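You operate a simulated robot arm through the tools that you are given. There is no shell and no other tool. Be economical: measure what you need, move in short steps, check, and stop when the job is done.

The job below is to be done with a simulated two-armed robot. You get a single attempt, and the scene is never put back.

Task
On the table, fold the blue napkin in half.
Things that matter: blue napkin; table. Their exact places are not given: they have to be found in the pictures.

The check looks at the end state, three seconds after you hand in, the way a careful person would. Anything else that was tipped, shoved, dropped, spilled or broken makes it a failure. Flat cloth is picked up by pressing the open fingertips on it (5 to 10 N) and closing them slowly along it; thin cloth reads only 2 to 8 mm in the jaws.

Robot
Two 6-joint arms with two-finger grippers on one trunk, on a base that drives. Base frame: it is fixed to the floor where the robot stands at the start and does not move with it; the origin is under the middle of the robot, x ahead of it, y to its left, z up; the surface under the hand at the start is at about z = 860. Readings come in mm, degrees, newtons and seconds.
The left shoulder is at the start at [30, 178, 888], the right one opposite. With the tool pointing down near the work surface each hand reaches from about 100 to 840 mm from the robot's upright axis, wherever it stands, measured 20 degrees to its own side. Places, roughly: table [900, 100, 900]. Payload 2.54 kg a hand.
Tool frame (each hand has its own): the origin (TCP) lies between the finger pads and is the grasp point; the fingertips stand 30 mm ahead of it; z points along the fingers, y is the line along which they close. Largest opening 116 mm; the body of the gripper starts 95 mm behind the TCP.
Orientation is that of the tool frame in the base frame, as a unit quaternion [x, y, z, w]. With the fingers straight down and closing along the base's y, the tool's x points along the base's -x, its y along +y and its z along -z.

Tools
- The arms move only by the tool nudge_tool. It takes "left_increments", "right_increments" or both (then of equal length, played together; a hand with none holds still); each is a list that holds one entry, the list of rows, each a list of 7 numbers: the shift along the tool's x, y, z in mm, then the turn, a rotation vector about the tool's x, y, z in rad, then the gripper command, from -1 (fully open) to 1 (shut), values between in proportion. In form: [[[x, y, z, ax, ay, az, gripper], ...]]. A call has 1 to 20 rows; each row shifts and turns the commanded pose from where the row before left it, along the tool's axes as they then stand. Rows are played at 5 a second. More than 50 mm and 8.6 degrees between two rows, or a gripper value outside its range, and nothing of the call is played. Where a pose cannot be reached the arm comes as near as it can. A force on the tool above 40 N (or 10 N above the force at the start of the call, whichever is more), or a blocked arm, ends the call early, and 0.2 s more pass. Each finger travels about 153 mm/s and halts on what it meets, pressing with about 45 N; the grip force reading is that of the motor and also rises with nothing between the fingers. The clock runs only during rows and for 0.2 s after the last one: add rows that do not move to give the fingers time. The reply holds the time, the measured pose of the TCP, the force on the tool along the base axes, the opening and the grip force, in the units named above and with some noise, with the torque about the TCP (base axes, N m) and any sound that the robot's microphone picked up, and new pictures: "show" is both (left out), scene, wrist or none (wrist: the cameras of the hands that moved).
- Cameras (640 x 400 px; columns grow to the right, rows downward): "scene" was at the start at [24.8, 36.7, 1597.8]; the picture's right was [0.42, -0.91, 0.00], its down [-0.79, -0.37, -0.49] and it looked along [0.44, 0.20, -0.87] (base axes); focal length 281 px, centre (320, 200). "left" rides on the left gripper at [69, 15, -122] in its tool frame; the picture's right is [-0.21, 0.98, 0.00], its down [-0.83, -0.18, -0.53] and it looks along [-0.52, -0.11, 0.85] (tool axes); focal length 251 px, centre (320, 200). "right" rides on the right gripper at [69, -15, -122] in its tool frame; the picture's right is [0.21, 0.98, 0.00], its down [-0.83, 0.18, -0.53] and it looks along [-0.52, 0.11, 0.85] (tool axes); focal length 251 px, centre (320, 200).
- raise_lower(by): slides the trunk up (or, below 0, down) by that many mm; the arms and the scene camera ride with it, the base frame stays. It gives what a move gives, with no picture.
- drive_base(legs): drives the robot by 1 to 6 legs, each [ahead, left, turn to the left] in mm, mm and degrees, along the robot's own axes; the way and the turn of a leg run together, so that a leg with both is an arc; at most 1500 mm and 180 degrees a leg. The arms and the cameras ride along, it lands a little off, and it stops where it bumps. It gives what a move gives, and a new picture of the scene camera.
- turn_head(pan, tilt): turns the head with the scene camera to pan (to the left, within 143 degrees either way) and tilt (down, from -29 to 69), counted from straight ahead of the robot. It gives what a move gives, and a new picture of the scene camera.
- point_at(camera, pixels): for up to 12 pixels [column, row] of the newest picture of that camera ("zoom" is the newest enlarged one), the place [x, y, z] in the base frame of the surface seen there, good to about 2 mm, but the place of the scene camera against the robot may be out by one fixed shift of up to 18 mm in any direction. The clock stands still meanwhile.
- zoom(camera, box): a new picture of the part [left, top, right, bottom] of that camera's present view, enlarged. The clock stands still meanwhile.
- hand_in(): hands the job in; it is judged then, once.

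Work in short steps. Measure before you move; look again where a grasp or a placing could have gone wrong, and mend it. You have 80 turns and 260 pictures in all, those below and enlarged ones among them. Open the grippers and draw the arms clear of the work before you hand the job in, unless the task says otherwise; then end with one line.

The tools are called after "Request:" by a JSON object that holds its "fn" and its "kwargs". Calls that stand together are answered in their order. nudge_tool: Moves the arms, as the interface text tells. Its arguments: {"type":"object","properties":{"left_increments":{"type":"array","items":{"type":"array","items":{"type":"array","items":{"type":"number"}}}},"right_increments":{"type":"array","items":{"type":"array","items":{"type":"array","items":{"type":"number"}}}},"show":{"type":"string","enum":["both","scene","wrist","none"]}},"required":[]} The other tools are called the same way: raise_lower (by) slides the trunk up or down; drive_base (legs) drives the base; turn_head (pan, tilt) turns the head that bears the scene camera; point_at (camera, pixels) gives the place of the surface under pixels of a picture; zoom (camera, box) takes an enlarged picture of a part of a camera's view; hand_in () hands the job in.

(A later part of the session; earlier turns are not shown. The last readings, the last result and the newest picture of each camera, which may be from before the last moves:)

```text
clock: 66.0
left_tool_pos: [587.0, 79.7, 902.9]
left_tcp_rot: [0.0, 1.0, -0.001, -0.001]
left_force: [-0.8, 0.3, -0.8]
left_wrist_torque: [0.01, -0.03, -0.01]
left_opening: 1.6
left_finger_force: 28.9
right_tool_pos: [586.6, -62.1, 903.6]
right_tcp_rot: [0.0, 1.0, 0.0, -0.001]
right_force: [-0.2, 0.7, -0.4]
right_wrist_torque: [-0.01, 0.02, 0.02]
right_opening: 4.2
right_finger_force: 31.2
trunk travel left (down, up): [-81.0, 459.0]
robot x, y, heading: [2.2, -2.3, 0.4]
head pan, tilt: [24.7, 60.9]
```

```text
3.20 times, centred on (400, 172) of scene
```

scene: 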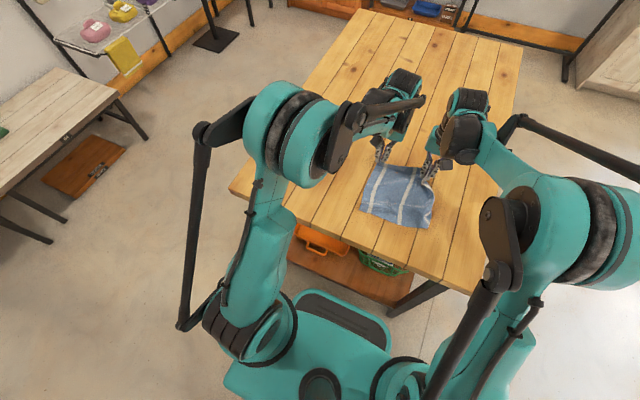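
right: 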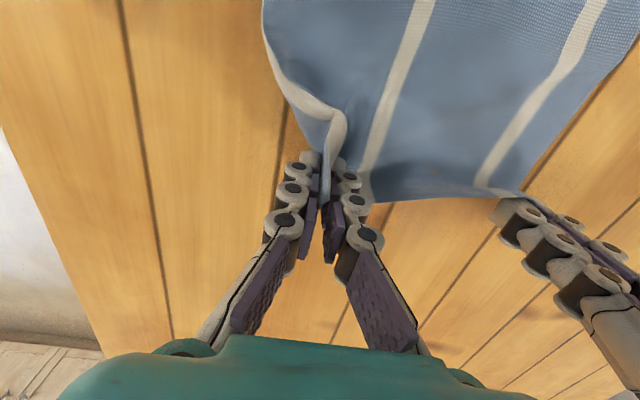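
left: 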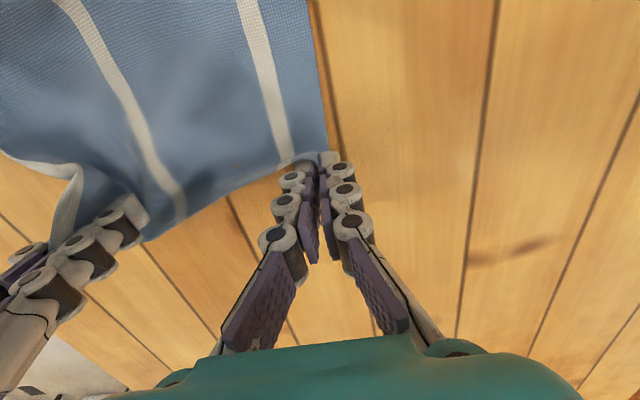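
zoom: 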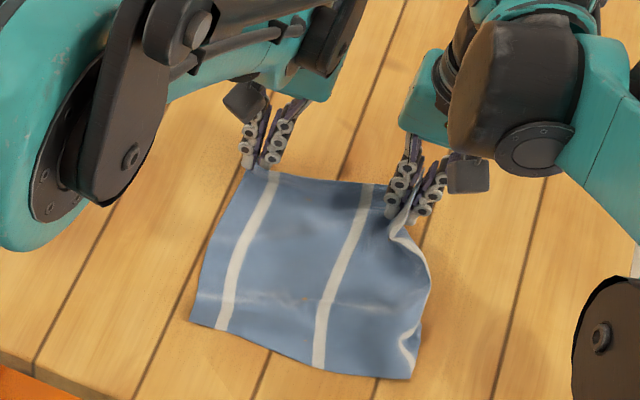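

Flat again apart from the right margin, which is curled. I lower to the table and release both, then lift away to look.

Request:
{"fn": "nudge_tool", "kwargs": {"left_increments": [[[0, 0, 5, 0, 0, 0, 1], [0, 0, 4, 0, 0, 0, 1], [0, 0, 0, 0, 0, 0, 0.8], [0, 0, 0, 0, 0, 0, 0.6], [0, 0, 0, 0, 0, 0, 0.6], [0, 0, -15, 0, 0, 0, 0.6], [0, 0, -30, 0, 0, 0, 0.6], [0, 10, -40, 0, 0, 0, 0.6], [0, 20, -40, 0, 0, 0, 0.6], [0, 20, -30, 0, 0, 0, 0.6], [0, 20, 0, 0, 0, 0, 0.6], [0, 20, 0, 0, 0, 0, 0.6], [0, 20, 0, 0, 0, 0, 0.6]]], "right_increments": [[[0, -2, 5, 0, 0, 0, 1], [0, -2, 4, 0, 0, 0, 1], [0, 0, 0, 0, 0, 0, 0.8], [0, 0, 0, 0, 0, 0, 0.6], [0, 0, 0, 0, 0, 0, 0.6], [0, 0, -15, 0, 0, 0, 0.6], [0, 0, -30, 0, 0, 0, 0.6], [0, -10, -40, 0, 0, 0, 0.6], [0, -20, -40, 0, 0, 0, 0.6], [0, -20, -30, 0, 0, 0, 0.6], [0, -20, 0, 0, 0, 0, 0.6], [0, -20, 0, 0, 0, 0, 0.6], [0, -20, 0, 0, 0, 0, 0.6]]]}}

Request:
{"fn": "zoom", "kwargs": {"camera": "scene", "box": [320, 130, 480, 255]}}

Request:
{"fn": "point_at", "kwargs": {"camera": "zoom", "pixels": [[190, 258], [245, 110], [380, 330], [410, 315], [400, 150], [425, 200], [400, 260], [380, 150], [320, 310]]}}

```text
clock: 68.8
left_tool_pos: [587.1, 187.3, 1048.1]
left_tcp_rot: [0.0, 1.0, 0.0, -0.001]
left_force: [-0.6, -0.5, -0.7]
left_wrist_torque: [-0.01, 0.01, 0.0]
left_opening: 23.3
left_finger_force: 0.1
right_tool_pos: [588.1, -174.0, 1050.6]
right_tcp_rot: [0.0, 1.0, 0.0, -0.001]
right_force: [-0.2, -1.0, 0.1]
right_wrist_torque: [-0.04, 0.01, 0.01]
right_opening: 23.2
right_finger_force: 0.0
trunk travel left (down, up): [-81.0, 459.0]
robot x, y, heading: [-4.3, -1.5, 0.1]
head pan, tilt: [24.7, 60.9]
```

scene: 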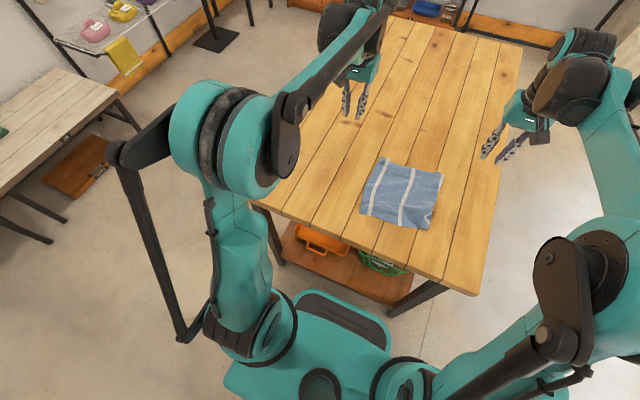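
right: 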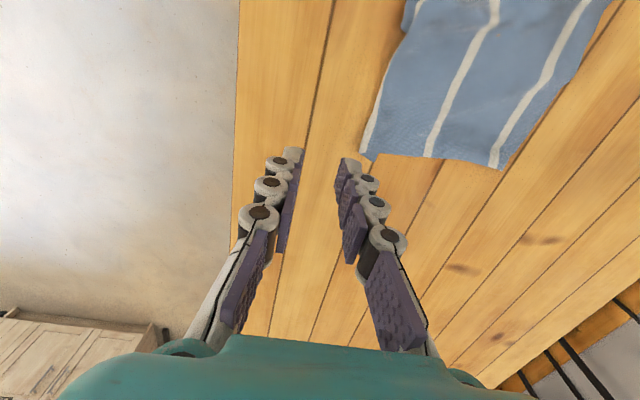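
left: 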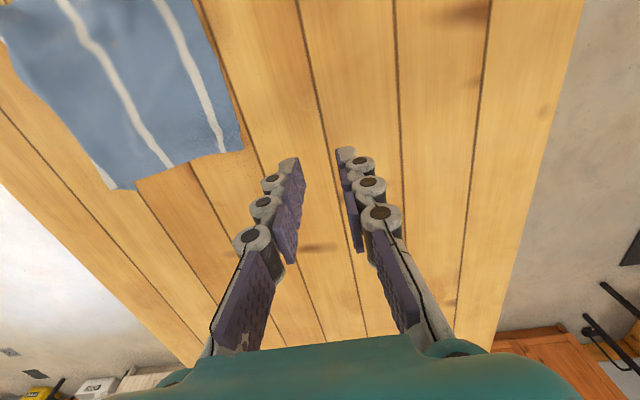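

```text
3.20 times, centred on (400, 192) of scene
```

zoom: 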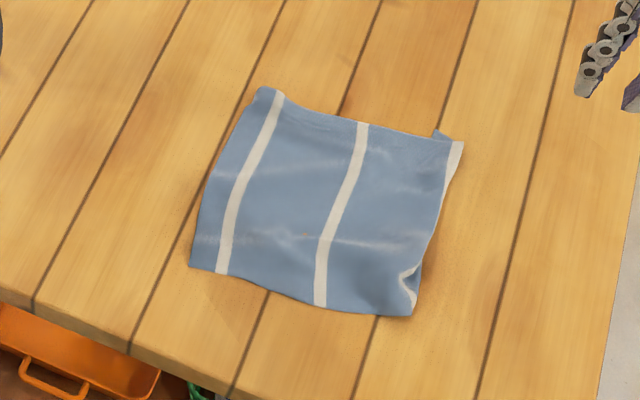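

```text
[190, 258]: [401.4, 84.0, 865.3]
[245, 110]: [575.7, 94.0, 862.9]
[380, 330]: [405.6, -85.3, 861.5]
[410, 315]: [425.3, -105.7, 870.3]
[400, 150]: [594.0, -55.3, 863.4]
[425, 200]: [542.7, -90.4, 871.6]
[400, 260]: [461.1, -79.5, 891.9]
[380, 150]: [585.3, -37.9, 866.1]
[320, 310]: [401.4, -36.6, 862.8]
```

Released: napkin lies x≈400–590 with its right margin (past the third stripe) tucked under. New plan: lift at the mid-line so both halves hang together and lay them down folded. First I free the right margin using the little tent at (461,−80): hover the right hand there.

Request:
{"fn": "nudge_tool", "kwargs": {"right_increments": [[[14.4, 12.1, 16, 0, 0, 0, 0.2], [14.4, 12.1, 16, 0, 0, 0, 0.2], [14.4, 12.1, 16, 0, 0, 0, 0.2], [14.4, 12.1, 16, 0, 0, 0, 0.2], [14.4, 12.1, 16, 0, 0, 0, 0.2], [14.4, 12.1, 16, 0, 0, 0, 0.2], [14.4, 12.1, 16, 0, 0, 0, 0.2], [14.4, 12.1, 16, 0, 0, 0, 0.2], [0, 0, 0, 0, 0, 0, 0.2]]], "show": "wrist"}}

Request:
{"fn": "zoom", "kwargs": {"camera": "right", "box": [200, 0, 560, 225]}}

Request:
{"fn": "point_at", "kwargs": {"camera": "right", "pixels": [[290, 20], [290, 60], [285, 100], [300, 140], [320, 60], [310, 100], [330, 120], [340, 160], [270, 40], [280, 130]]}}

```text
clock: 70.8
left_tool_pos: [587.0, 186.9, 1049.0]
left_tcp_rot: [0.0, 1.0, 0.0, 0.0]
left_force: [0.4, 0.2, 0.6]
left_wrist_torque: [-0.03, 0.03, 0.01]
left_opening: 23.3
left_finger_force: 0.0
right_tool_pos: [471.0, -79.4, 923.4]
right_tcp_rot: [0.0, 1.0, 0.0, -0.001]
right_force: [0.0, 0.5, 0.3]
right_wrist_torque: [0.0, -0.02, -0.01]
right_opening: 46.7
right_finger_force: 0.0
trunk travel left (down, up): [-81.0, 459.0]
robot x, y, heading: [2.9, 0.3, -0.1]
head pan, tilt: [24.7, 60.9]
```

right: 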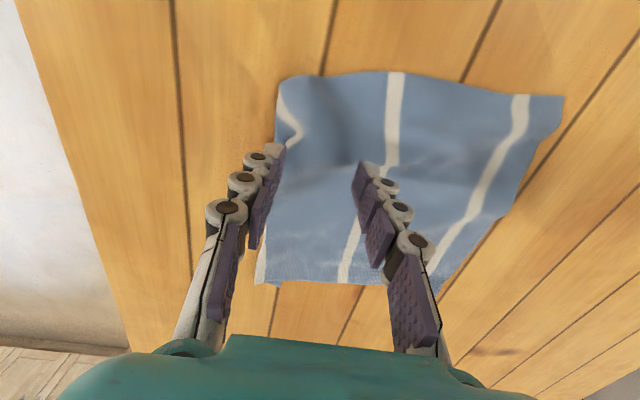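

```text
1.78 times, centred on (380, 112) of right
```

zoom: 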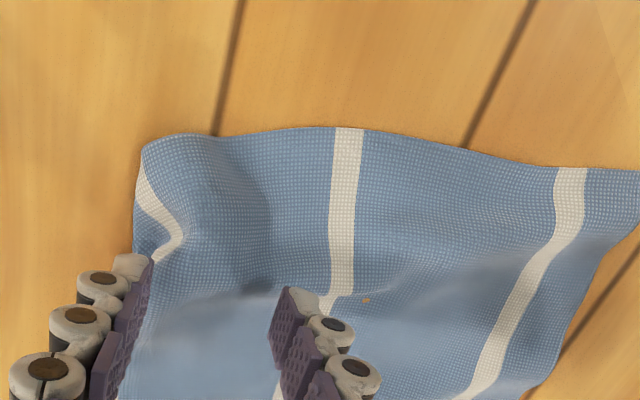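

```text
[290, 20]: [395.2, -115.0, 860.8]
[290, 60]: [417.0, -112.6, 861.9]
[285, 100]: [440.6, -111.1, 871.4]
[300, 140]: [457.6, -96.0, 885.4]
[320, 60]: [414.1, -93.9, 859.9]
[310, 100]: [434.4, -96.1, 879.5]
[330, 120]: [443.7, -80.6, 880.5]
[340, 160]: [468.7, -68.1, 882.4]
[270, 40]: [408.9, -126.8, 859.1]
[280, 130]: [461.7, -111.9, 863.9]
```

The fold edge is at y≈−110 there. I lower around it, close, and lift it 90 mm while drawing outward so the tucked margin falls free.

Request:
{"fn": "nudge_tool", "kwargs": {"right_increments": [[[0, -3, 10, 0, 0, 0, 0.2], [0, 0, 10, 0, 0, 0, 0.2], [0, 0, 8, 0, 0, 0, 0.2], [0, 0, 3, 0, 0, 0, 0.2], [0, 0, 0, 0, 0, 0, 0.35], [0, 0, 0, 0, 0, 0, 0.5], [0, 0, 0, 0, 0, 0, 0.65], [0, 0, 0, 0, 0, 0, 0.8], [0, 0, 0, 0, 0, 0, 0.95], [0, 0, 0, 0, 0, 0, 1], [0, 0, 0, 0, 0, 0, 1], [0, 0, -12, 0, 0, 0, 1], [0, 0, -16, 0, 0, 0, 1], [0, 0, -16, 0, 0, 0, 1], [0, 0, -16, 0, 0, 0, 1], [0, 0, -16, 0, 0, 0, 1], [0, 0, -16, 0, 0, 0, 1], [0, 0, 0, 0, 0, 0, 1], [0, 0, 0, 0, 0, 0, 1]]]}}

Request:
{"fn": "zoom", "kwargs": {"camera": "scene", "box": [320, 130, 480, 255]}}

```text
clock: 74.8
left_tool_pos: [586.3, 186.8, 1048.9]
left_tcp_rot: [0.001, 1.0, 0.001, -0.001]
left_force: [-0.3, -0.6, -0.3]
left_wrist_torque: [0.03, 0.0, 0.01]
left_opening: 23.3
left_finger_force: 0.1
right_tool_pos: [474.5, -80.6, 984.4]
right_tcp_rot: [0.0, 1.0, 0.0, -0.001]
right_force: [-0.5, -0.2, -1.0]
right_wrist_torque: [0.01, 0.01, 0.0]
right_opening: 4.9
right_finger_force: 34.2
trunk travel left (down, up): [-81.0, 459.0]
robot x, y, heading: [-1.2, 0.5, 0.1]
head pan, tilt: [24.7, 60.9]
```

scene: 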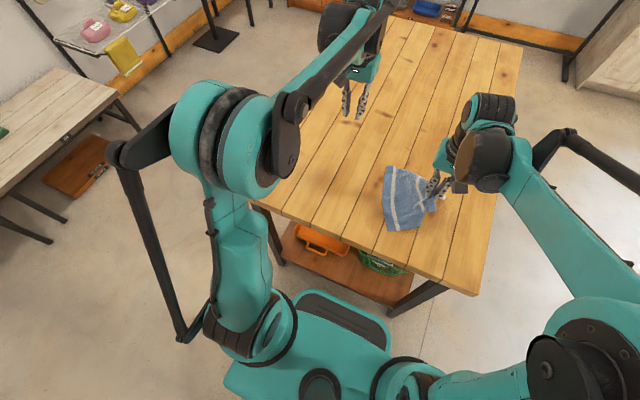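
right: 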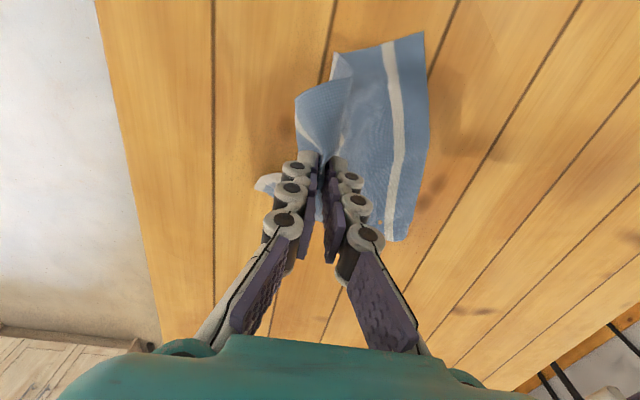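

```text
3.20 times, centred on (400, 192) of scene
```

zoom: 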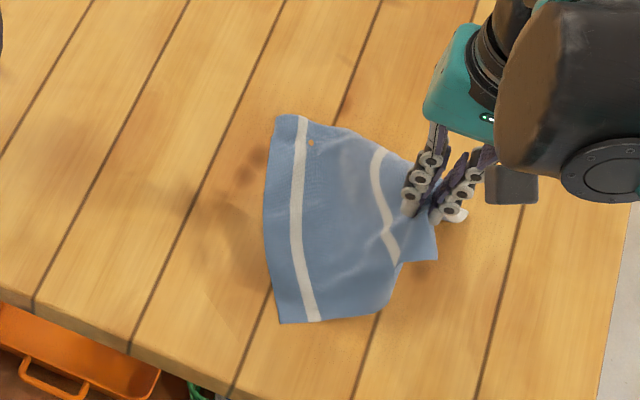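

The pinch holds (4.9 mm) and the margin hangs below it. I raise a bit, then lower while moving inward (+y) so the margin lands outward.

Request:
{"fn": "nudge_tool", "kwargs": {"right_increments": [[[0, -5, -15, 0, 0, 0, 1], [0, -5, -15, 0, 0, 0, 1], [0, 0, 0, 0, 0, 0, 1], [0, 0, 0, 0, 0, 0, 1], [0, 8, 12, 0, 0, 0, 1], [0, 8, 12, 0, 0, 0, 1], [0, 8, 13, 0, 0, 0, 1], [0, 8, 13, 0, 0, 0, 1], [0, 8, 13, 0, 0, 0, 1], [0, 8, 13, 0, 0, 0, 1], [0, 7, 13, 0, 0, 0, 1], [0, 5, 13, 0, 0, 0, 1], [0, 0, 12, 0, 0, 0, 1], [0, 0, 0, 0, 0, 0, 1]]]}}

Request:
{"fn": "zoom", "kwargs": {"camera": "scene", "box": [320, 130, 480, 255]}}

```text
clock: 77.8
left_tool_pos: [586.7, 187.6, 1048.3]
left_tcp_rot: [0.0, 1.0, -0.001, -0.001]
left_force: [0.4, -0.3, -0.6]
left_wrist_torque: [-0.01, 0.02, -0.02]
left_opening: 23.4
left_finger_force: 0.0
right_tool_pos: [472.0, -31.4, 898.6]
right_tcp_rot: [-0.001, 1.0, -0.001, -0.001]
right_force: [-0.4, -0.2, 0.3]
right_wrist_torque: [0.01, 0.03, 0.0]
right_opening: 4.6
right_finger_force: 33.0
trunk travel left (down, up): [-81.0, 459.0]
robot x, y, heading: [0.6, 1.0, -0.4]
head pan, tilt: [24.7, 60.9]
```

scene: 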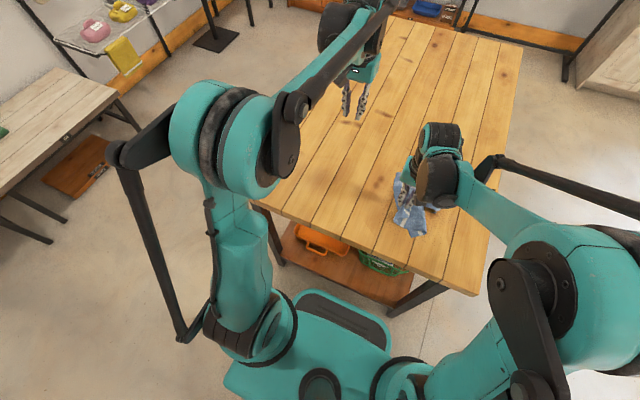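
right: 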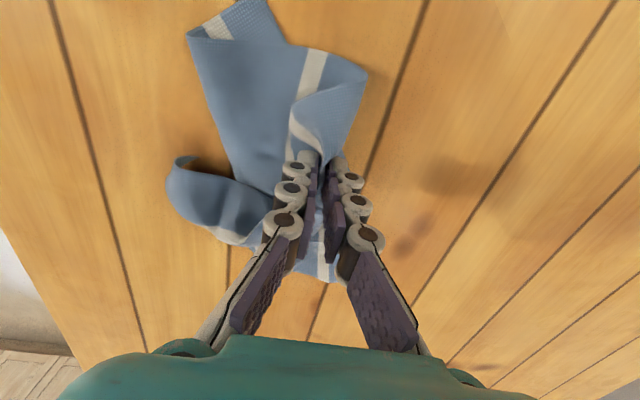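

```text
3.20 times, centred on (400, 192) of scene
```

zoom: 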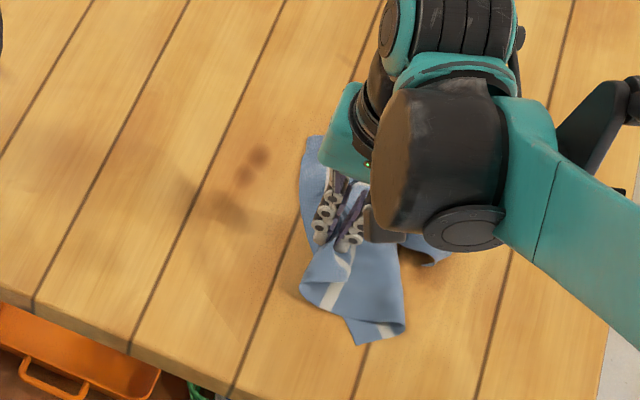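

The cloth has folded over in a new way. I release, lift straight up and look.

Request:
{"fn": "nudge_tool", "kwargs": {"right_increments": [[[0, 0, 0, 0, 0, 0, 0.8], [0, 0, 0, 0, 0, 0, 0.6], [0, 0, 0, 0, 0, 0, 0.6], [0, 0, -15, 0, 0, 0, 0.6], [0, 0, -25, 0, 0, 0, 0.6], [0, 0, -35, 0, 0, 0, 0.6], [0, -20, -35, 0, 0, 0, 0.6], [0, -35, -30, 0, 0, 0, 0.6], [0, -40, 0, 0, 0, 0, 0.6], [0, -40, 0, 0, 0, 0, 0.6], [0, -20, 0, 0, 0, 0, 0.6]]]}}

Request:
{"fn": "zoom", "kwargs": {"camera": "scene", "box": [350, 150, 478, 250]}}

Request:
{"fn": "point_at", "kwargs": {"camera": "zoom", "pixels": [[160, 120], [150, 200], [180, 280], [250, 350], [300, 330], [300, 250], [370, 200], [400, 180], [250, 250], [220, 200], [330, 150]]}}

```text
clock: 80.2
left_tool_pos: [587.2, 186.4, 1048.5]
left_tcp_rot: [0.001, 1.0, 0.0, 0.0]
left_force: [-0.4, -0.7, -0.5]
left_wrist_torque: [0.01, 0.0, 0.05]
left_opening: 23.3
left_finger_force: 0.1
right_tool_pos: [473.3, -187.4, 1041.3]
right_tcp_rot: [0.001, 1.0, 0.0, -0.001]
right_force: [0.4, -0.3, 0.0]
right_wrist_torque: [0.0, 0.0, 0.02]
right_opening: 23.1
right_finger_force: 0.0
trunk travel left (down, up): [-81.0, 459.0]
robot x, y, heading: [1.9, 3.9, 0.1]
head pan, tilt: [24.7, 60.9]
```

scene: 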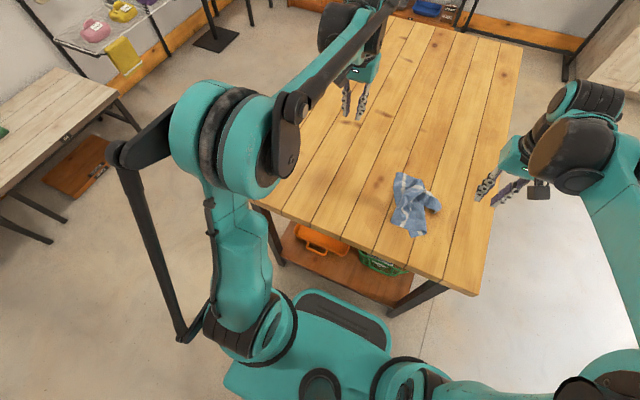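
right: 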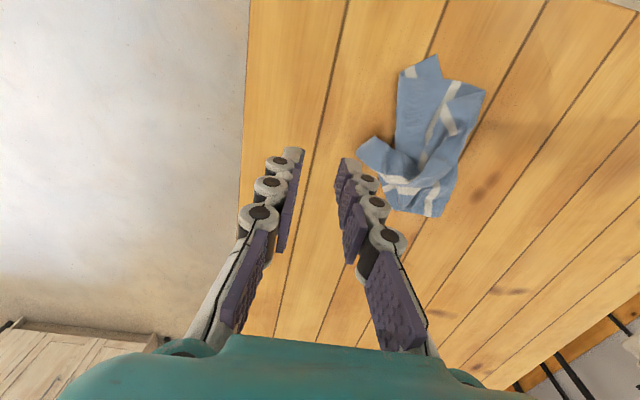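

```text
4.00 times, centred on (414, 200) of scene
```

zoom: 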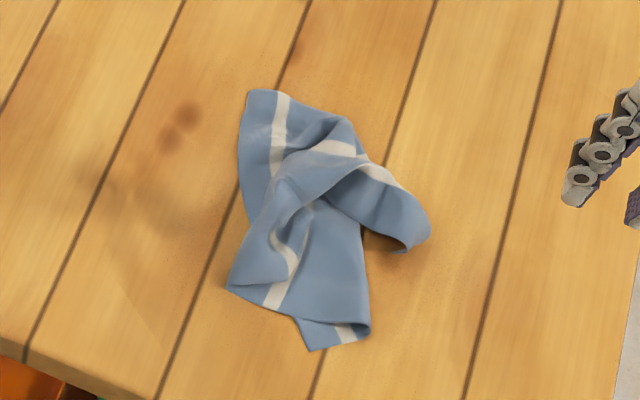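

```text
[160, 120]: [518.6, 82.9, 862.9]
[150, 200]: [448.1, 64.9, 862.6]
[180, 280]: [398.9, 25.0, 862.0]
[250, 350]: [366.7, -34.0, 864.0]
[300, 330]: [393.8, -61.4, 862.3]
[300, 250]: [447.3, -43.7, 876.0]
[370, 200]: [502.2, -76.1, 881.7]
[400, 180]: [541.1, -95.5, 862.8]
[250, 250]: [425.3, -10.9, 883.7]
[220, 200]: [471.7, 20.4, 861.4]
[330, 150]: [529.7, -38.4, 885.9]
```

It is crumpled, but the left edge (stripe beside it) is exposed. I'll pick both left corners, let the cloth hang to unfurl, and lay it flat. Measuring those corners.

Request:
{"fn": "point_at", "kwargs": {"camera": "zoom", "pixels": [[250, 95], [262, 105], [242, 150], [255, 130], [240, 190], [255, 210], [230, 286], [245, 275], [265, 265], [265, 300]]}}

Request:
{"fn": "zoom", "kwargs": {"camera": "right", "box": [340, 40, 500, 230]}}

```text
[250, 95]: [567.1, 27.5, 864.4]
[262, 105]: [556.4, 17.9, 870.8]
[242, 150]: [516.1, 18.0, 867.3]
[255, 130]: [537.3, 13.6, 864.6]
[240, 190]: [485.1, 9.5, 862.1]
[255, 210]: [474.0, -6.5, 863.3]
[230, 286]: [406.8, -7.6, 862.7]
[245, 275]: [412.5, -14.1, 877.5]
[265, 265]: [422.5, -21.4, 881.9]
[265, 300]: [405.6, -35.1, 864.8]
```

```text
2.11 times, centred on (420, 135) of right
```

zoom: 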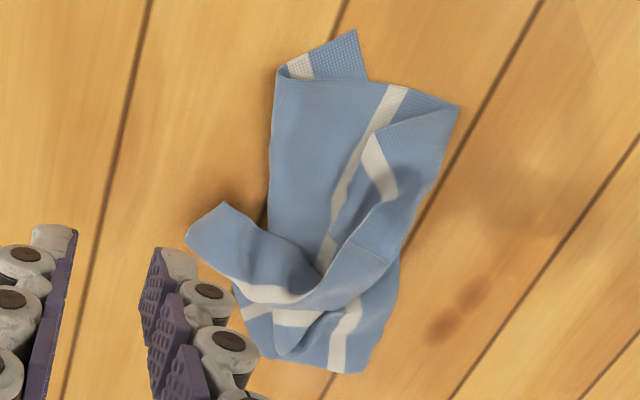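

In this view two free corners of the right edge are clear: A at zoom (350,32) (near) and B at (222,205). I'll take A with the left hand and B with the right, hang the cloth from that edge and unfurl it.

Request:
{"fn": "point_at", "kwargs": {"camera": "zoom", "pixels": [[350, 35], [340, 60], [362, 78], [310, 60], [280, 75], [224, 205], [190, 235], [215, 230], [240, 245], [250, 225], [325, 65]]}}

```text
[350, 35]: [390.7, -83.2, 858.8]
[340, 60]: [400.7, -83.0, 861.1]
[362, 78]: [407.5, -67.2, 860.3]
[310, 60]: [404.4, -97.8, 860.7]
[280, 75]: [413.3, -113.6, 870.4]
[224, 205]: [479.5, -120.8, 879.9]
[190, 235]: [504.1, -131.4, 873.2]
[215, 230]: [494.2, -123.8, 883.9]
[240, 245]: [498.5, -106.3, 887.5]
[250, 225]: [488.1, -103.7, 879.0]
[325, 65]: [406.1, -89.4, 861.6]
```

The corners are too close together for both hands at once, so the right hand takes B first. I yaw it 90° (jaws closing along x) and hover at (492,−118).

Request:
{"fn": "nudge_tool", "kwargs": {"right_increments": [[[0, 0, 0, 0, 0, -0.143, 0.3], [0, 0, 0, 0, 0, -0.143, 0.3], [0, 0, 0, 0, 0, -0.143, 0.3], [0, 0, 0, 0, 0, -0.143, 0.3], [0, 0, 0, 0, 0, -0.143, 0.3], [0, 0, 0, 0, 0, -0.143, 0.3], [0, 0, 0, 0, 0, -0.143, 0.3], [0, 0, 0, 0, 0, -0.143, 0.3], [0, 0, 0, 0, 0, -0.143, 0.3], [0, 0, 0, 0, 0, -0.143, 0.3], [0, 0, 0, 0, 0, -0.141, 0.3], [-13.8, -3.8, 22, 0, 0, 0, 0.3], [-13.8, -3.8, 22, 0, 0, 0, 0.3], [-13.8, -3.8, 22, 0, 0, 0, 0.3], [-13.8, -3.8, 22, 0, 0, 0, 0.3], [-13.8, -3.8, 22, 0, 0, 0, 0.3], [0, 0, 0, 0, 0, 0, 0.3]]]}}

Request:
{"fn": "zoom", "kwargs": {"camera": "right", "box": [160, 0, 480, 200]}}

```text
clock: 83.8
left_tool_pos: [586.7, 186.7, 1048.6]
left_tcp_rot: [0.0, 1.0, 0.0, 0.0]
left_force: [-0.4, 0.3, -0.6]
left_wrist_torque: [-0.03, 0.0, 0.01]
left_opening: 22.9
left_finger_force: 0.1
right_tool_pos: [492.9, -118.0, 928.3]
right_tcp_rot: [-0.707, 0.707, 0.002, -0.001]
right_force: [-0.6, 0.4, -0.3]
right_wrist_torque: [-0.01, 0.01, -0.01]
right_opening: 40.6
right_finger_force: 0.1
trunk travel left (down, up): [-81.0, 459.0]
robot x, y, heading: [0.4, -0.6, -0.0]
head pan, tilt: [24.7, 60.9]
```

scene: 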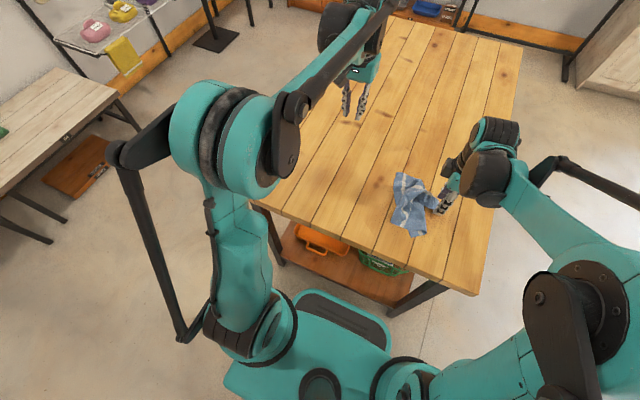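
right: 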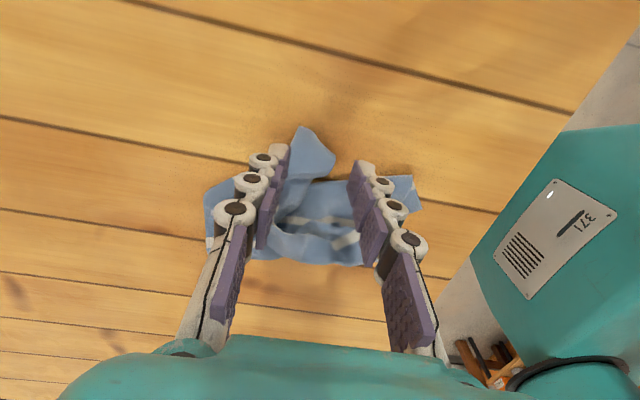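

```text
2.00 times, centred on (320, 100) of right
```

zoom: 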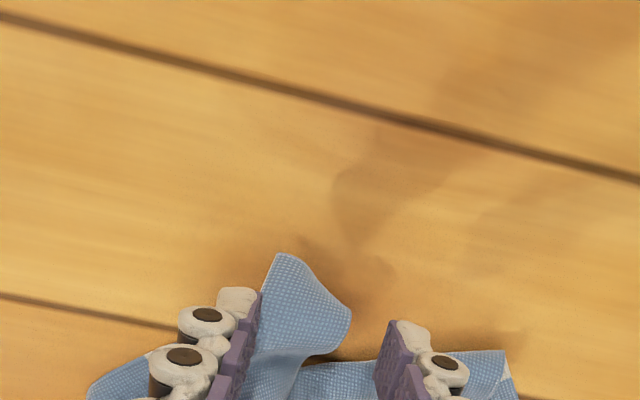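

Flap B is between the jaws. I shift 4 mm, lower, close and lift 130 mm.

Request:
{"fn": "nudge_tool", "kwargs": {"right_increments": [[[0, -4, 10, 0, 0, 0, 0.25], [0, 0, 10, 0, 0, 0, 0.25], [0, 0, 10, 0, 0, 0, 0.25], [0, 0, 2, 0, 0, 0, 0.3], [0, 0, 0, 0, 0, 0, 0.45], [0, 0, 0, 0, 0, 0, 0.6], [0, 0, 0, 0, 0, 0, 0.75], [0, 0, 0, 0, 0, 0, 0.9], [0, 0, 0, 0, 0, 0, 1], [0, 0, 0, 0, 0, 0, 1], [0, 0, -16, 0, 0, 0, 1], [0, 0, -19, 0, 0, 0, 1], [0, 0, -19, 0, 0, 0, 1], [0, 0, -19, 0, 0, 0, 1], [0, 0, -19, 0, 0, 0, 1], [0, 0, -19, 0, 0, 0, 1], [0, 0, -19, 0, 0, 0, 1], [0, 0, 0, 0, 0, 0, 1]]]}}

Request:
{"fn": "zoom", "kwargs": {"camera": "scene", "box": [340, 130, 500, 255]}}

```text
clock: 87.6
left_tool_pos: [586.1, 187.5, 1047.7]
left_tcp_rot: [0.0, 1.0, -0.001, -0.001]
left_force: [-0.9, -1.4, 0.5]
left_wrist_torque: [0.0, 0.01, 0.01]
left_opening: 23.4
left_finger_force: 0.0
right_tool_pos: [496.4, -118.0, 1028.1]
right_tcp_rot: [0.708, -0.706, -0.002, 0.001]
right_force: [0.0, 0.0, 0.0]
right_wrist_torque: [0.01, 0.0, -0.04]
right_opening: 5.7
right_finger_force: 30.3
trunk travel left (down, up): [-81.0, 459.0]
robot x, y, heading: [-0.9, -1.8, -0.0]
head pan, tilt: [24.7, 60.9]
```

scene: 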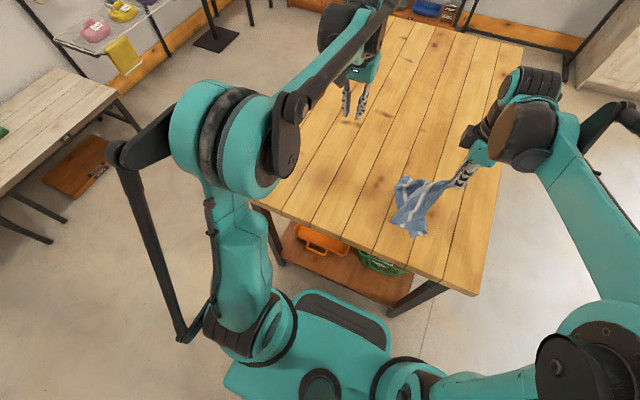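
right: 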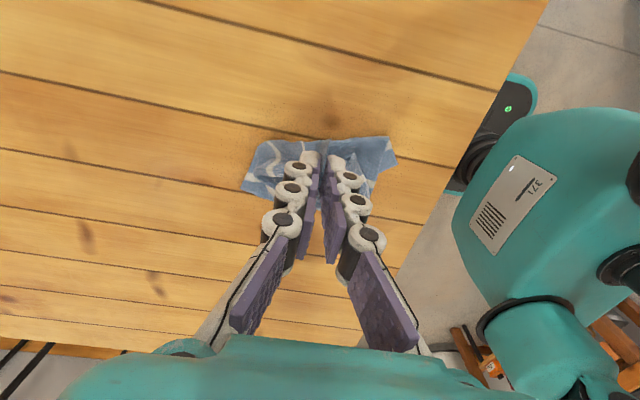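

```text
3.20 times, centred on (420, 192) of scene
```

zoom: 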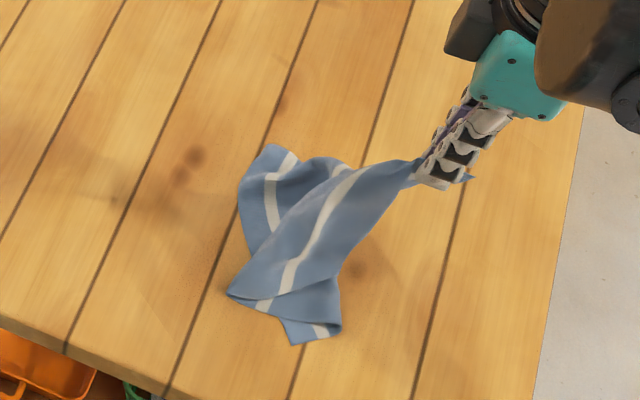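

B is held (5.7 mm) and the far-left corner is visible at zoom (270,148). I bring the left hand over that corner.

Request:
{"fn": "nudge_tool", "kwargs": {"left_increments": [[[3, -24, 20, 0, 0, 0, 0.4], [3, -24, 20, 0, 0, 0, 0.4], [3, -24, 20, 0, 0, 0, 0.4], [3, -24, 20, 0, 0, 0, 0.4], [3, -24, 15, 0, 0, 0, 0.4], [3, -24, 15, 0, 0, 0, 0.4], [0, 0, 0, 0, 0, 0, 0.4]]], "show": "wrist"}}

Request:
{"fn": "zoom", "kwargs": {"camera": "left", "box": [160, 20, 480, 220]}}

```text
clock: 89.2
left_tool_pos: [570.8, 41.3, 939.5]
left_tcp_rot: [0.0, 1.0, 0.0, -0.001]
left_force: [-1.1, -0.5, 0.1]
left_wrist_torque: [0.02, -0.02, -0.02]
left_opening: 35.0
left_finger_force: 0.0
right_tool_pos: [496.8, -117.6, 1027.6]
right_tcp_rot: [-0.707, 0.707, 0.001, 0.0]
right_force: [-0.1, 0.1, -0.7]
right_wrist_torque: [-0.01, 0.01, -0.01]
right_opening: 4.8
right_finger_force: 31.3
trunk travel left (down, up): [-81.0, 459.0]
robot x, y, heading: [0.3, -4.3, 0.1]
head pan, tilt: [24.7, 60.9]
```

left: 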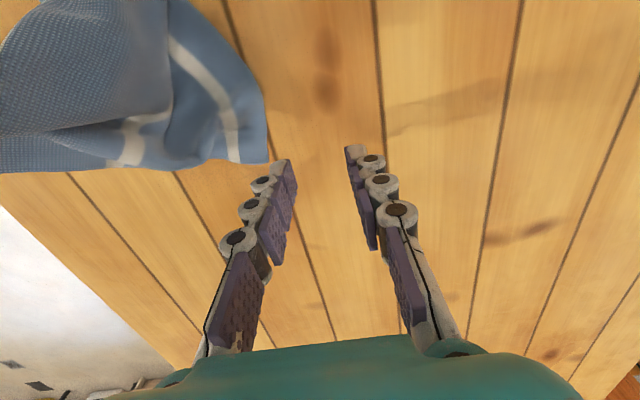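

```text
2.00 times, centred on (320, 120) of left
```

zoom: 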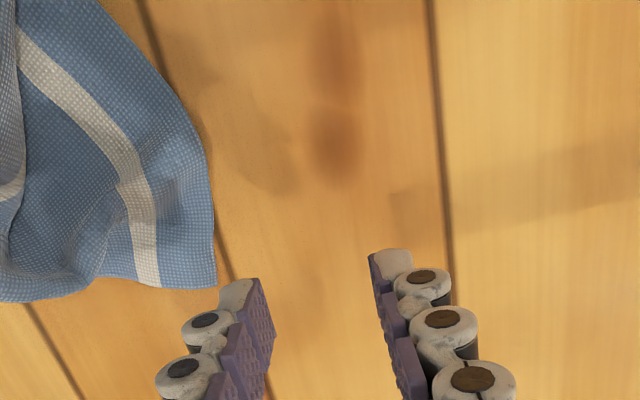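

Request:
{"fn": "point_at", "kwargs": {"camera": "left", "pixels": [[267, 160], [264, 120], [238, 160], [225, 163], [255, 140], [205, 165], [150, 168]]}}

```text
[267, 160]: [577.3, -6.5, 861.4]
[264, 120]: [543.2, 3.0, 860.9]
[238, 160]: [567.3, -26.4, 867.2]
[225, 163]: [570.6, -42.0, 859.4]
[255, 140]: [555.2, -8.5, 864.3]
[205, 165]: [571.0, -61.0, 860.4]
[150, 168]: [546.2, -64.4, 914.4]
```

Corner at (577,−6). To keep the wrists apart I move the right hand 45 mm outward and 60 mm down, then bring the left over (564,−24) just above the cloth.

Request:
{"fn": "nudge_tool", "kwargs": {"left_increments": [[[0, 0, 0, 0, 0, 0, 0.45], [0, 0, 0, 0, 0, 0, 0.45], [0, 0, 0, 0, 0, 0, 0.45], [0, 0, 0, 0, 0, 0, 0.45], [2, -20, 10, 0, 0, 0, 0.45], [2, -20, 12, 0, 0, 0, 0.45], [2, -25, 12, 0, 0, 0, 0.45], [0, 0, 8, 0, 0, 0, 0.45], [0, 0, 2, 0, 0, 0, 0.45], [0, 0, 0, 0, 0, 0, 0.45]]], "right_increments": [[[12, 0, 15, 0, 0, 0, 1], [11, 0, 15, 0, 0, 0, 1], [11, 0, 15, 0, 0, 0, 1], [11, 0, 15, 0, 0, 0, 1], [0, 0, 0, 0, 0, 0, 1], [0, 0, 0, 0, 0, 0, 1], [0, 0, 0, 0, 0, 0, 1], [0, 0, 0, 0, 0, 0, 1], [0, 0, 0, 0, 0, 0, 1], [0, 0, 0, 0, 0, 0, 1]]], "show": "wrist"}}

Request:
{"fn": "zoom", "kwargs": {"camera": "left", "box": [160, 20, 480, 220]}}

```text
clock: 91.4
left_tool_pos: [563.6, -22.5, 896.3]
left_tcp_rot: [0.0, 1.0, -0.001, -0.001]
left_force: [0.3, 0.5, 0.2]
left_wrist_torque: [-0.04, -0.04, 0.01]
left_opening: 32.0
left_finger_force: 0.1
right_tool_pos: [495.1, -163.8, 967.0]
right_tcp_rot: [0.707, -0.707, 0.0, 0.0]
right_force: [-3.1, -0.1, -1.1]
right_wrist_torque: [0.0, 0.32, -0.04]
right_opening: 0.4
right_finger_force: 26.0
trunk travel left (down, up): [-81.0, 459.0]
robot x, y, heading: [-2.3, 1.6, 0.0]
head pan, tilt: [24.7, 60.9]
```

right: 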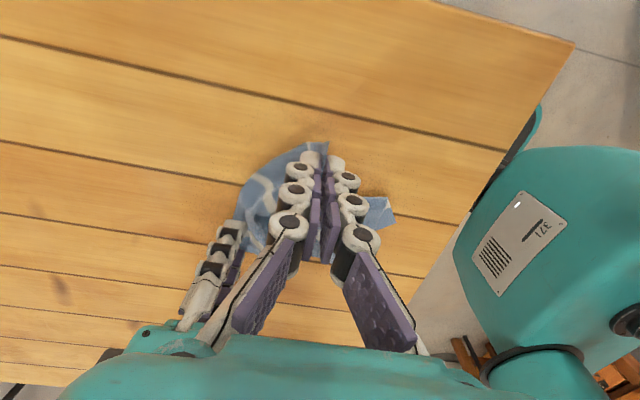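
left: 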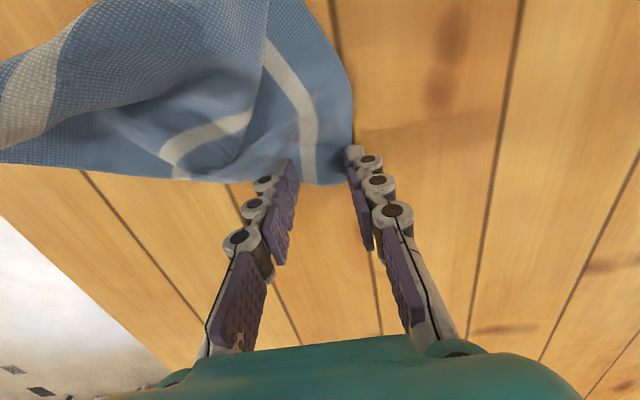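

```text
2.00 times, centred on (320, 120) of left
```

zoom: 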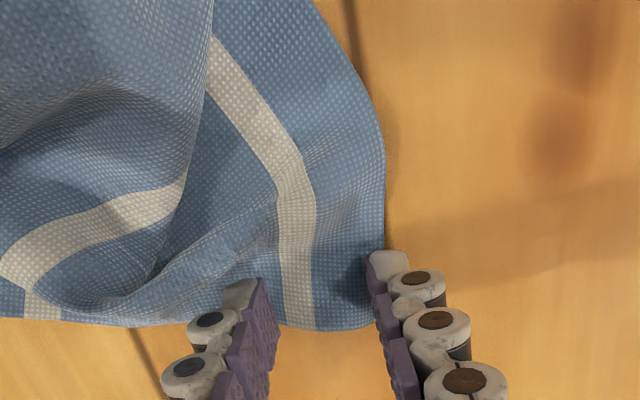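

Corner is well placed. I shift 4 mm in, press down lightly and close slowly.

Request:
{"fn": "nudge_tool", "kwargs": {"left_increments": [[[0, -4, 2, 0, 0, 0, 0.45], [0, 0, 2, 0, 0, 0, 0.45], [0, 0, 1.5, 0, 0, 0, 0.45], [0, 0, 1, 0, 0, 0, 0.45], [0, 0, 0, 0, 0, 0, 0.45]]], "show": "none"}}

```text
clock: 92.6
left_tool_pos: [562.4, -26.1, 890.9]
left_tcp_rot: [0.0, 1.0, 0.0, 0.0]
left_force: [2.1, 0.1, 23.9]
left_wrist_torque: [-0.04, 0.09, 0.0]
left_opening: 30.9
left_finger_force: 6.9
right_tool_pos: [494.6, -162.9, 968.4]
right_tcp_rot: [0.707, -0.707, 0.0, 0.0]
right_force: [1.7, 1.2, -0.3]
right_wrist_torque: [0.04, 0.06, 0.01]
right_opening: 3.6
right_finger_force: 38.8
trunk travel left (down, up): [-81.0, 459.0]
robot x, y, heading: [0.1, 4.7, 0.1]
head pan, tilt: [24.7, 60.9]
```

24 N is a bit much; I ease 0.7 mm and close slowly, then lift both slightly.

Request:
{"fn": "nudge_tool", "kwargs": {"left_increments": [[[0, 0, -0.7, 0, 0, 0, 0.45], [0, 0, 0, 0, 0, 0, 0.51], [0, 0, 0, 0, 0, 0, 0.57], [0, 0, 0, 0, 0, 0, 0.63], [0, 0, 0, 0, 0, 0, 0.69], [0, 0, 0, 0, 0, 0, 0.75], [0, 0, 0, 0, 0, 0, 0.81], [0, 0, 0, 0, 0, 0, 0.87], [0, 0, 0, 0, 0, 0, 0.93], [0, 0, 0, 0, 0, 0, 1], [0, 0, 0, 0, 0, 0, 1], [0, 0, 0, 0, 0, 0, 1], [0, 0, -10, 0, 0, 0, 1], [0, 0, -15, 0, 0, 0, 1], [0, 0, -15, 0, 0, 0, 1], [0, 0, 0, 0, 0, 0, 1]]], "show": "wrist"}}

```text
clock: 96.0
left_tool_pos: [563.8, -26.1, 928.8]
left_tcp_rot: [0.0, 1.0, 0.001, -0.001]
left_force: [-0.2, 1.4, -3.2]
left_wrist_torque: [-0.12, 0.08, 0.0]
left_opening: 5.3
left_finger_force: 40.0
right_tool_pos: [494.3, -162.0, 967.2]
right_tcp_rot: [-0.707, 0.707, 0.0, -0.001]
right_force: [1.4, -0.5, -1.6]
right_wrist_torque: [0.01, 0.08, -0.01]
right_opening: 4.1
right_finger_force: 41.0
trunk travel left (down, up): [-81.0, 459.0]
robot x, y, heading: [0.7, 0.2, -0.0]
head pan, tilt: [24.7, 60.9]
```

left: 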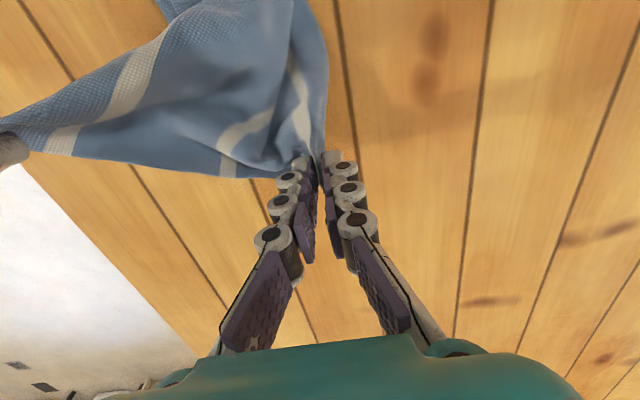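

Both corners of the far hem are held (5.3 and 4.1 mm). I lift and spread the hands to (470, +70) and (470, −120) so the napkin hangs and unfurls.

Request:
{"fn": "nudge_tool", "kwargs": {"left_increments": [[[7.8, 8, -14.3, 0, 0, 0, 1], [7.8, 8, -14.3, 0, 0, 0, 1], [7.8, 8, -14.3, 0, 0, 0, 1], [7.8, 8, -14.3, 0, 0, 0, 1], [7.8, 8, -14.3, 0, 0, 0, 1], [7.8, 8, -14.3, 0, 0, 0, 1], [7.8, 8, -14.3, 0, 0, 0, 1], [7.8, 8, -14.3, 0, 0, 0, 1], [7.8, 8, -14.3, 0, 0, 0, 1], [7.8, 8, -14.3, 0, 0, 0, 1], [7.8, 8, -14.3, 0, 0, 0, 1], [7.8, 8, -14.3, 0, 0, 0, 1], [0, 0, 0, 0, 0, 0, 1], [0, 0, 0, 0, 0, 0, 1], [0, 0, 0, 0, 0, 0, 1]]], "right_increments": [[[-3.5, 2, -11, 0, 0, 0, 1], [-3.5, 2, -11, 0, 0, 0, 1], [-3.5, 2, -11, 0, 0, 0, 1], [-3.5, 2, -11, 0, 0, 0, 1], [-3.5, 2, -11, 0, 0, 0, 1], [-3.5, 2, -11, 0, 0, 0, 1], [-3.5, 2, -11, 0, 0, 0, 1], [-3.5, 2, -11, 0, 0, 0, 1], [-3.5, 2, -11, 0, 0, 0, 1], [-3.5, 2, -11, 0, 0, 0, 1], [-3.5, 2, -11, 0, 0, 0, 1], [-3.5, 2, -11, 0, 0, 0, 1], [0, 0, 0, 0, 0, 0, 1], [0, 0, 0, 0, 0, 0, 1], [0, 0, 0, 0, 0, 0, 1]]]}}

Request:
{"fn": "zoom", "kwargs": {"camera": "scene", "box": [330, 120, 490, 245]}}

```text
clock: 99.2
left_tool_pos: [468.0, 71.3, 1102.3]
left_tcp_rot: [0.001, 1.0, 0.0, -0.001]
left_force: [0.5, -0.4, -2.3]
left_wrist_torque: [0.0, 0.01, 0.01]
left_opening: 2.0
left_finger_force: 27.8
right_tool_pos: [471.2, -120.6, 1099.1]
right_tcp_rot: [-0.707, 0.707, 0.001, 0.0]
right_force: [0.7, -0.6, 3.4]
right_wrist_torque: [0.0, 0.02, 0.04]
right_opening: 0.0
right_finger_force: 28.0
trunk travel left (down, up): [-81.0, 459.0]
robot x, y, heading: [-2.0, -0.6, -0.1]
head pan, tilt: [24.7, 60.9]
```

scene: 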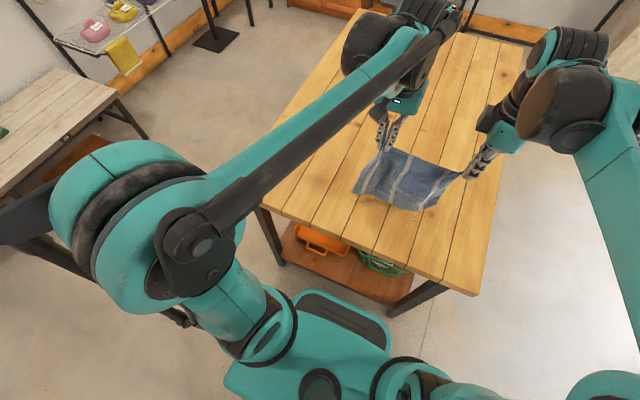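
right: 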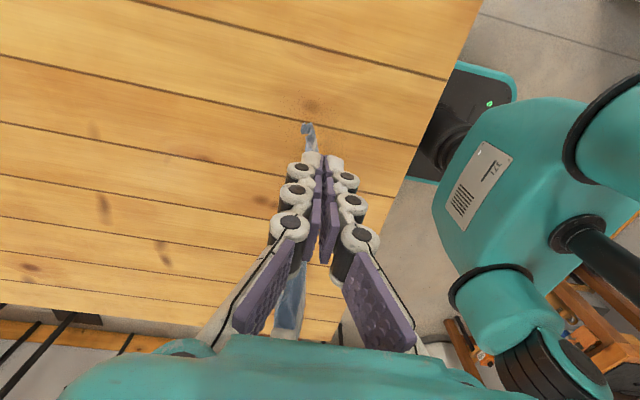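
left: 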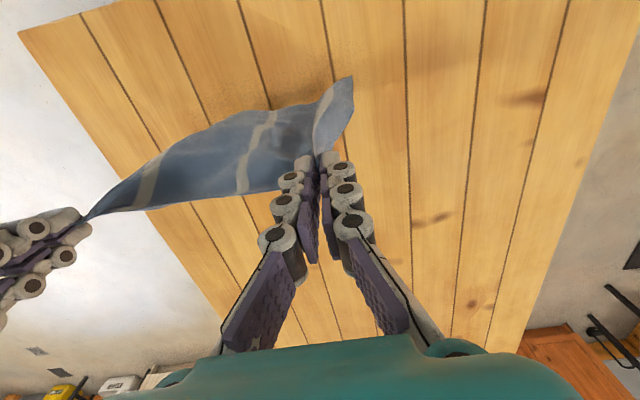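

```text
3.20 times, centred on (410, 182) of scene
```

zoom: 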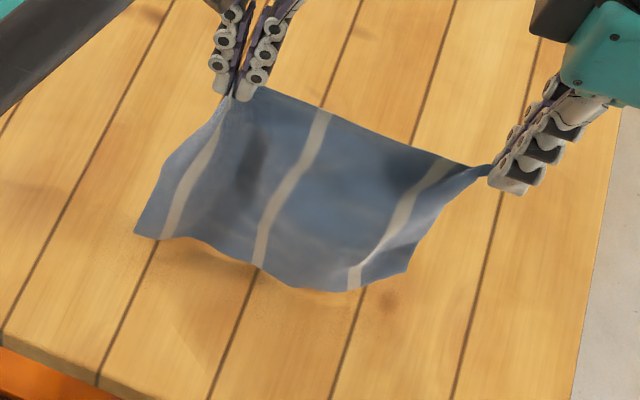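

It hangs open with all three stripes straight. I move it 70 mm toward me, let it settle, and lay it flat moving forward and down.

Request:
{"fn": "nudge_tool", "kwargs": {"left_increments": [[[10, 0, 0, 0, 0, 0, 1], [14, 0, 0, 0, 0, 0, 1], [14, 0, 0, 0, 0, 0, 1], [14, 0, 0, 0, 0, 0, 1], [14, 0, 0, 0, 0, 0, 1], [5, 0, 0, 0, 0, 0, 1], [0, 0, 0, 0, 0, 0, 1], [0, 0, 0, 0, 0, 0, 1], [0, 0, 0, 0, 0, 0, 1], [0, 0, 0, 0, 0, 0, 1], [0, 0, 0, 0, 0, 0, 1]]], "right_increments": [[[0, 10, 0, 0, 0, 0, 1], [0, 14, 0, 0, 0, 0, 1], [0, 14, 0, 0, 0, 0, 1], [0, 14, 0, 0, 0, 0, 1], [0, 14, 0, 0, 0, 0, 1], [0, 8, 0, 0, 0, 0, 1], [0, 0, 0, 0, 0, 0, 1], [0, 0, 0, 0, 0, 0, 1], [0, 0, 0, 0, 0, 0, 1], [0, 0, 0, 0, 0, 0, 1], [0, 0, 0, 0, 0, 0, 1]]], "show": "none"}}

Request:
{"fn": "nudge_tool", "kwargs": {"left_increments": [[[-10, 0, 14, 0, 0, 0, 1], [-12, 0, 14, 0, 0, 0, 1], [-13, 0, 14, 0, 0, 0, 1], [-13, 0, 14, 0, 0, 0, 1], [-14, 0, 14, 0, 0, 0, 1], [-14, 0, 14, 0, 0, 0, 1], [-14, 0, 14, 0, 0, 0, 1], [-14, 0, 14, 0, 0, 0, 1], [-14, 0, 14, 0, 0, 0, 1], [-14, 0, 14, 0, 0, 0, 1], [-15, 0, 14, 0, 0, 0, 1], [-15, 0, 14, 0, 0, 0, 1], [-15, 0, 14, 0, 0, 0, 1], [-15, 0, 14, 0, 0, 0, 1], [-12, 0, 6, 0, 0, 0, 1], [0, 0, 0, 0, 0, 0, 1]]], "right_increments": [[[0, -10, 14, 0, 0, 0, 1], [0, -12, 14, 0, 0, 0, 1], [0, -13, 14, 0, 0, 0, 1], [0, -13, 14, 0, 0, 0, 1], [0, -14, 14, 0, 0, 0, 1], [0, -14, 14, 0, 0, 0, 1], [0, -14, 14, 0, 0, 0, 1], [0, -14, 14, 0, 0, 0, 1], [0, -14, 14, 0, 0, 0, 1], [0, -14, 14, 0, 0, 0, 1], [0, -15, 14, 0, 0, 0, 1], [0, -15, 14, 0, 0, 0, 1], [0, -15, 14, 0, 0, 0, 1], [0, -15, 14, 0, 0, 0, 1], [0, -12, 6, 0, 0, 0, 1], [0, 0, 0, 0, 0, 0, 1]]]}}

Request:
{"fn": "zoom", "kwargs": {"camera": "scene", "box": [330, 120, 490, 245]}}

```text
clock: 101.6
left_tool_pos: [398.9, 71.4, 1101.3]
left_tcp_rot: [0.001, 1.0, 0.0, -0.001]
left_force: [-0.6, -0.1, 3.1]
left_wrist_torque: [-0.04, -0.03, 0.03]
left_opening: 0.0
left_finger_force: 29.2
right_tool_pos: [397.1, -119.0, 1100.2]
right_tcp_rot: [0.707, -0.707, 0.0, 0.0]
right_force: [0.2, 0.3, 0.1]
right_wrist_torque: [0.0, -0.02, -0.03]
right_opening: 0.6
right_finger_force: 29.9
trunk travel left (down, up): [-81.0, 459.0]
robot x, y, heading: [-1.1, -1.9, 0.3]
head pan, tilt: [24.7, 60.9]
```

```text
clock: 105.0
left_tool_pos: [601.3, 69.2, 898.4]
left_tcp_rot: [0.001, 1.0, 0.0, -0.001]
left_force: [-0.6, 0.2, -1.7]
left_wrist_torque: [0.0, -0.02, 0.04]
left_opening: 2.2
left_finger_force: 32.9
right_tool_pos: [602.1, -120.3, 897.0]
right_tcp_rot: [-0.707, 0.708, 0.0, 0.0]
right_force: [-0.5, 0.8, -0.1]
right_wrist_torque: [0.01, -0.03, -0.02]
right_opening: 1.0
right_finger_force: 30.8
trunk travel left (down, up): [-81.0, 459.0]
robot x, y, heading: [-0.1, -1.7, -0.1]
head pan, tilt: [24.7, 60.9]
```

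scene: 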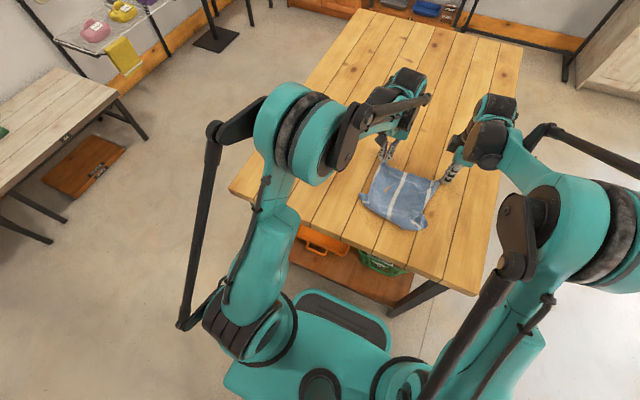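
right: 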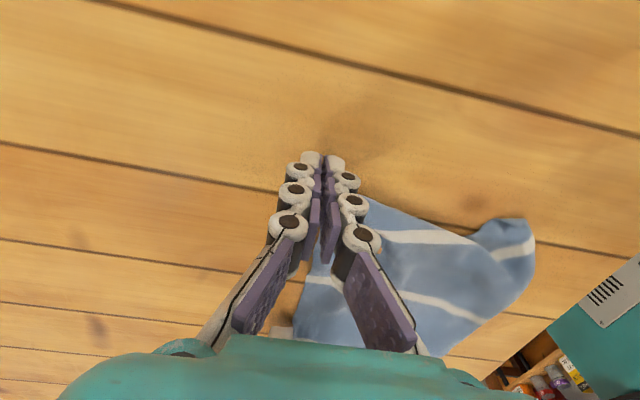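
left: 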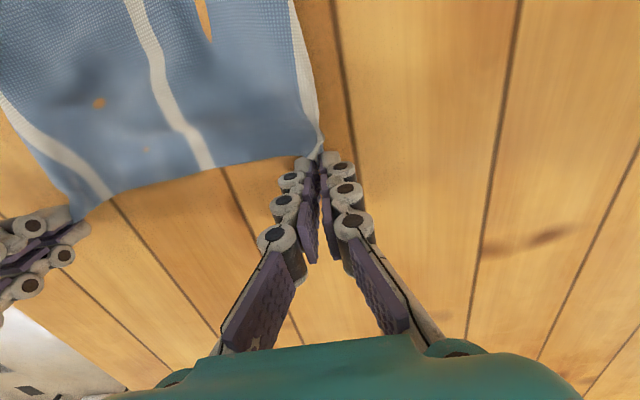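

```text
3.20 times, centred on (410, 182) of scene
```

zoom: 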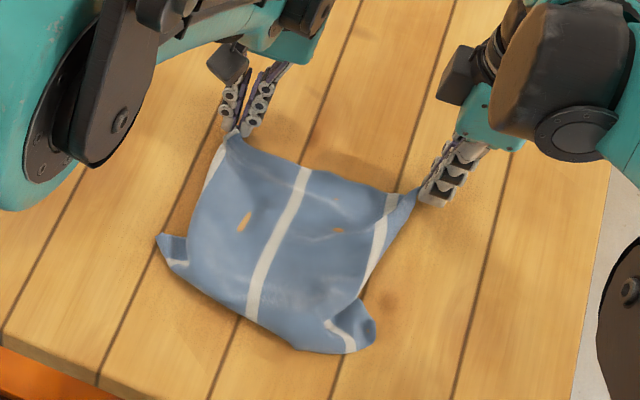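

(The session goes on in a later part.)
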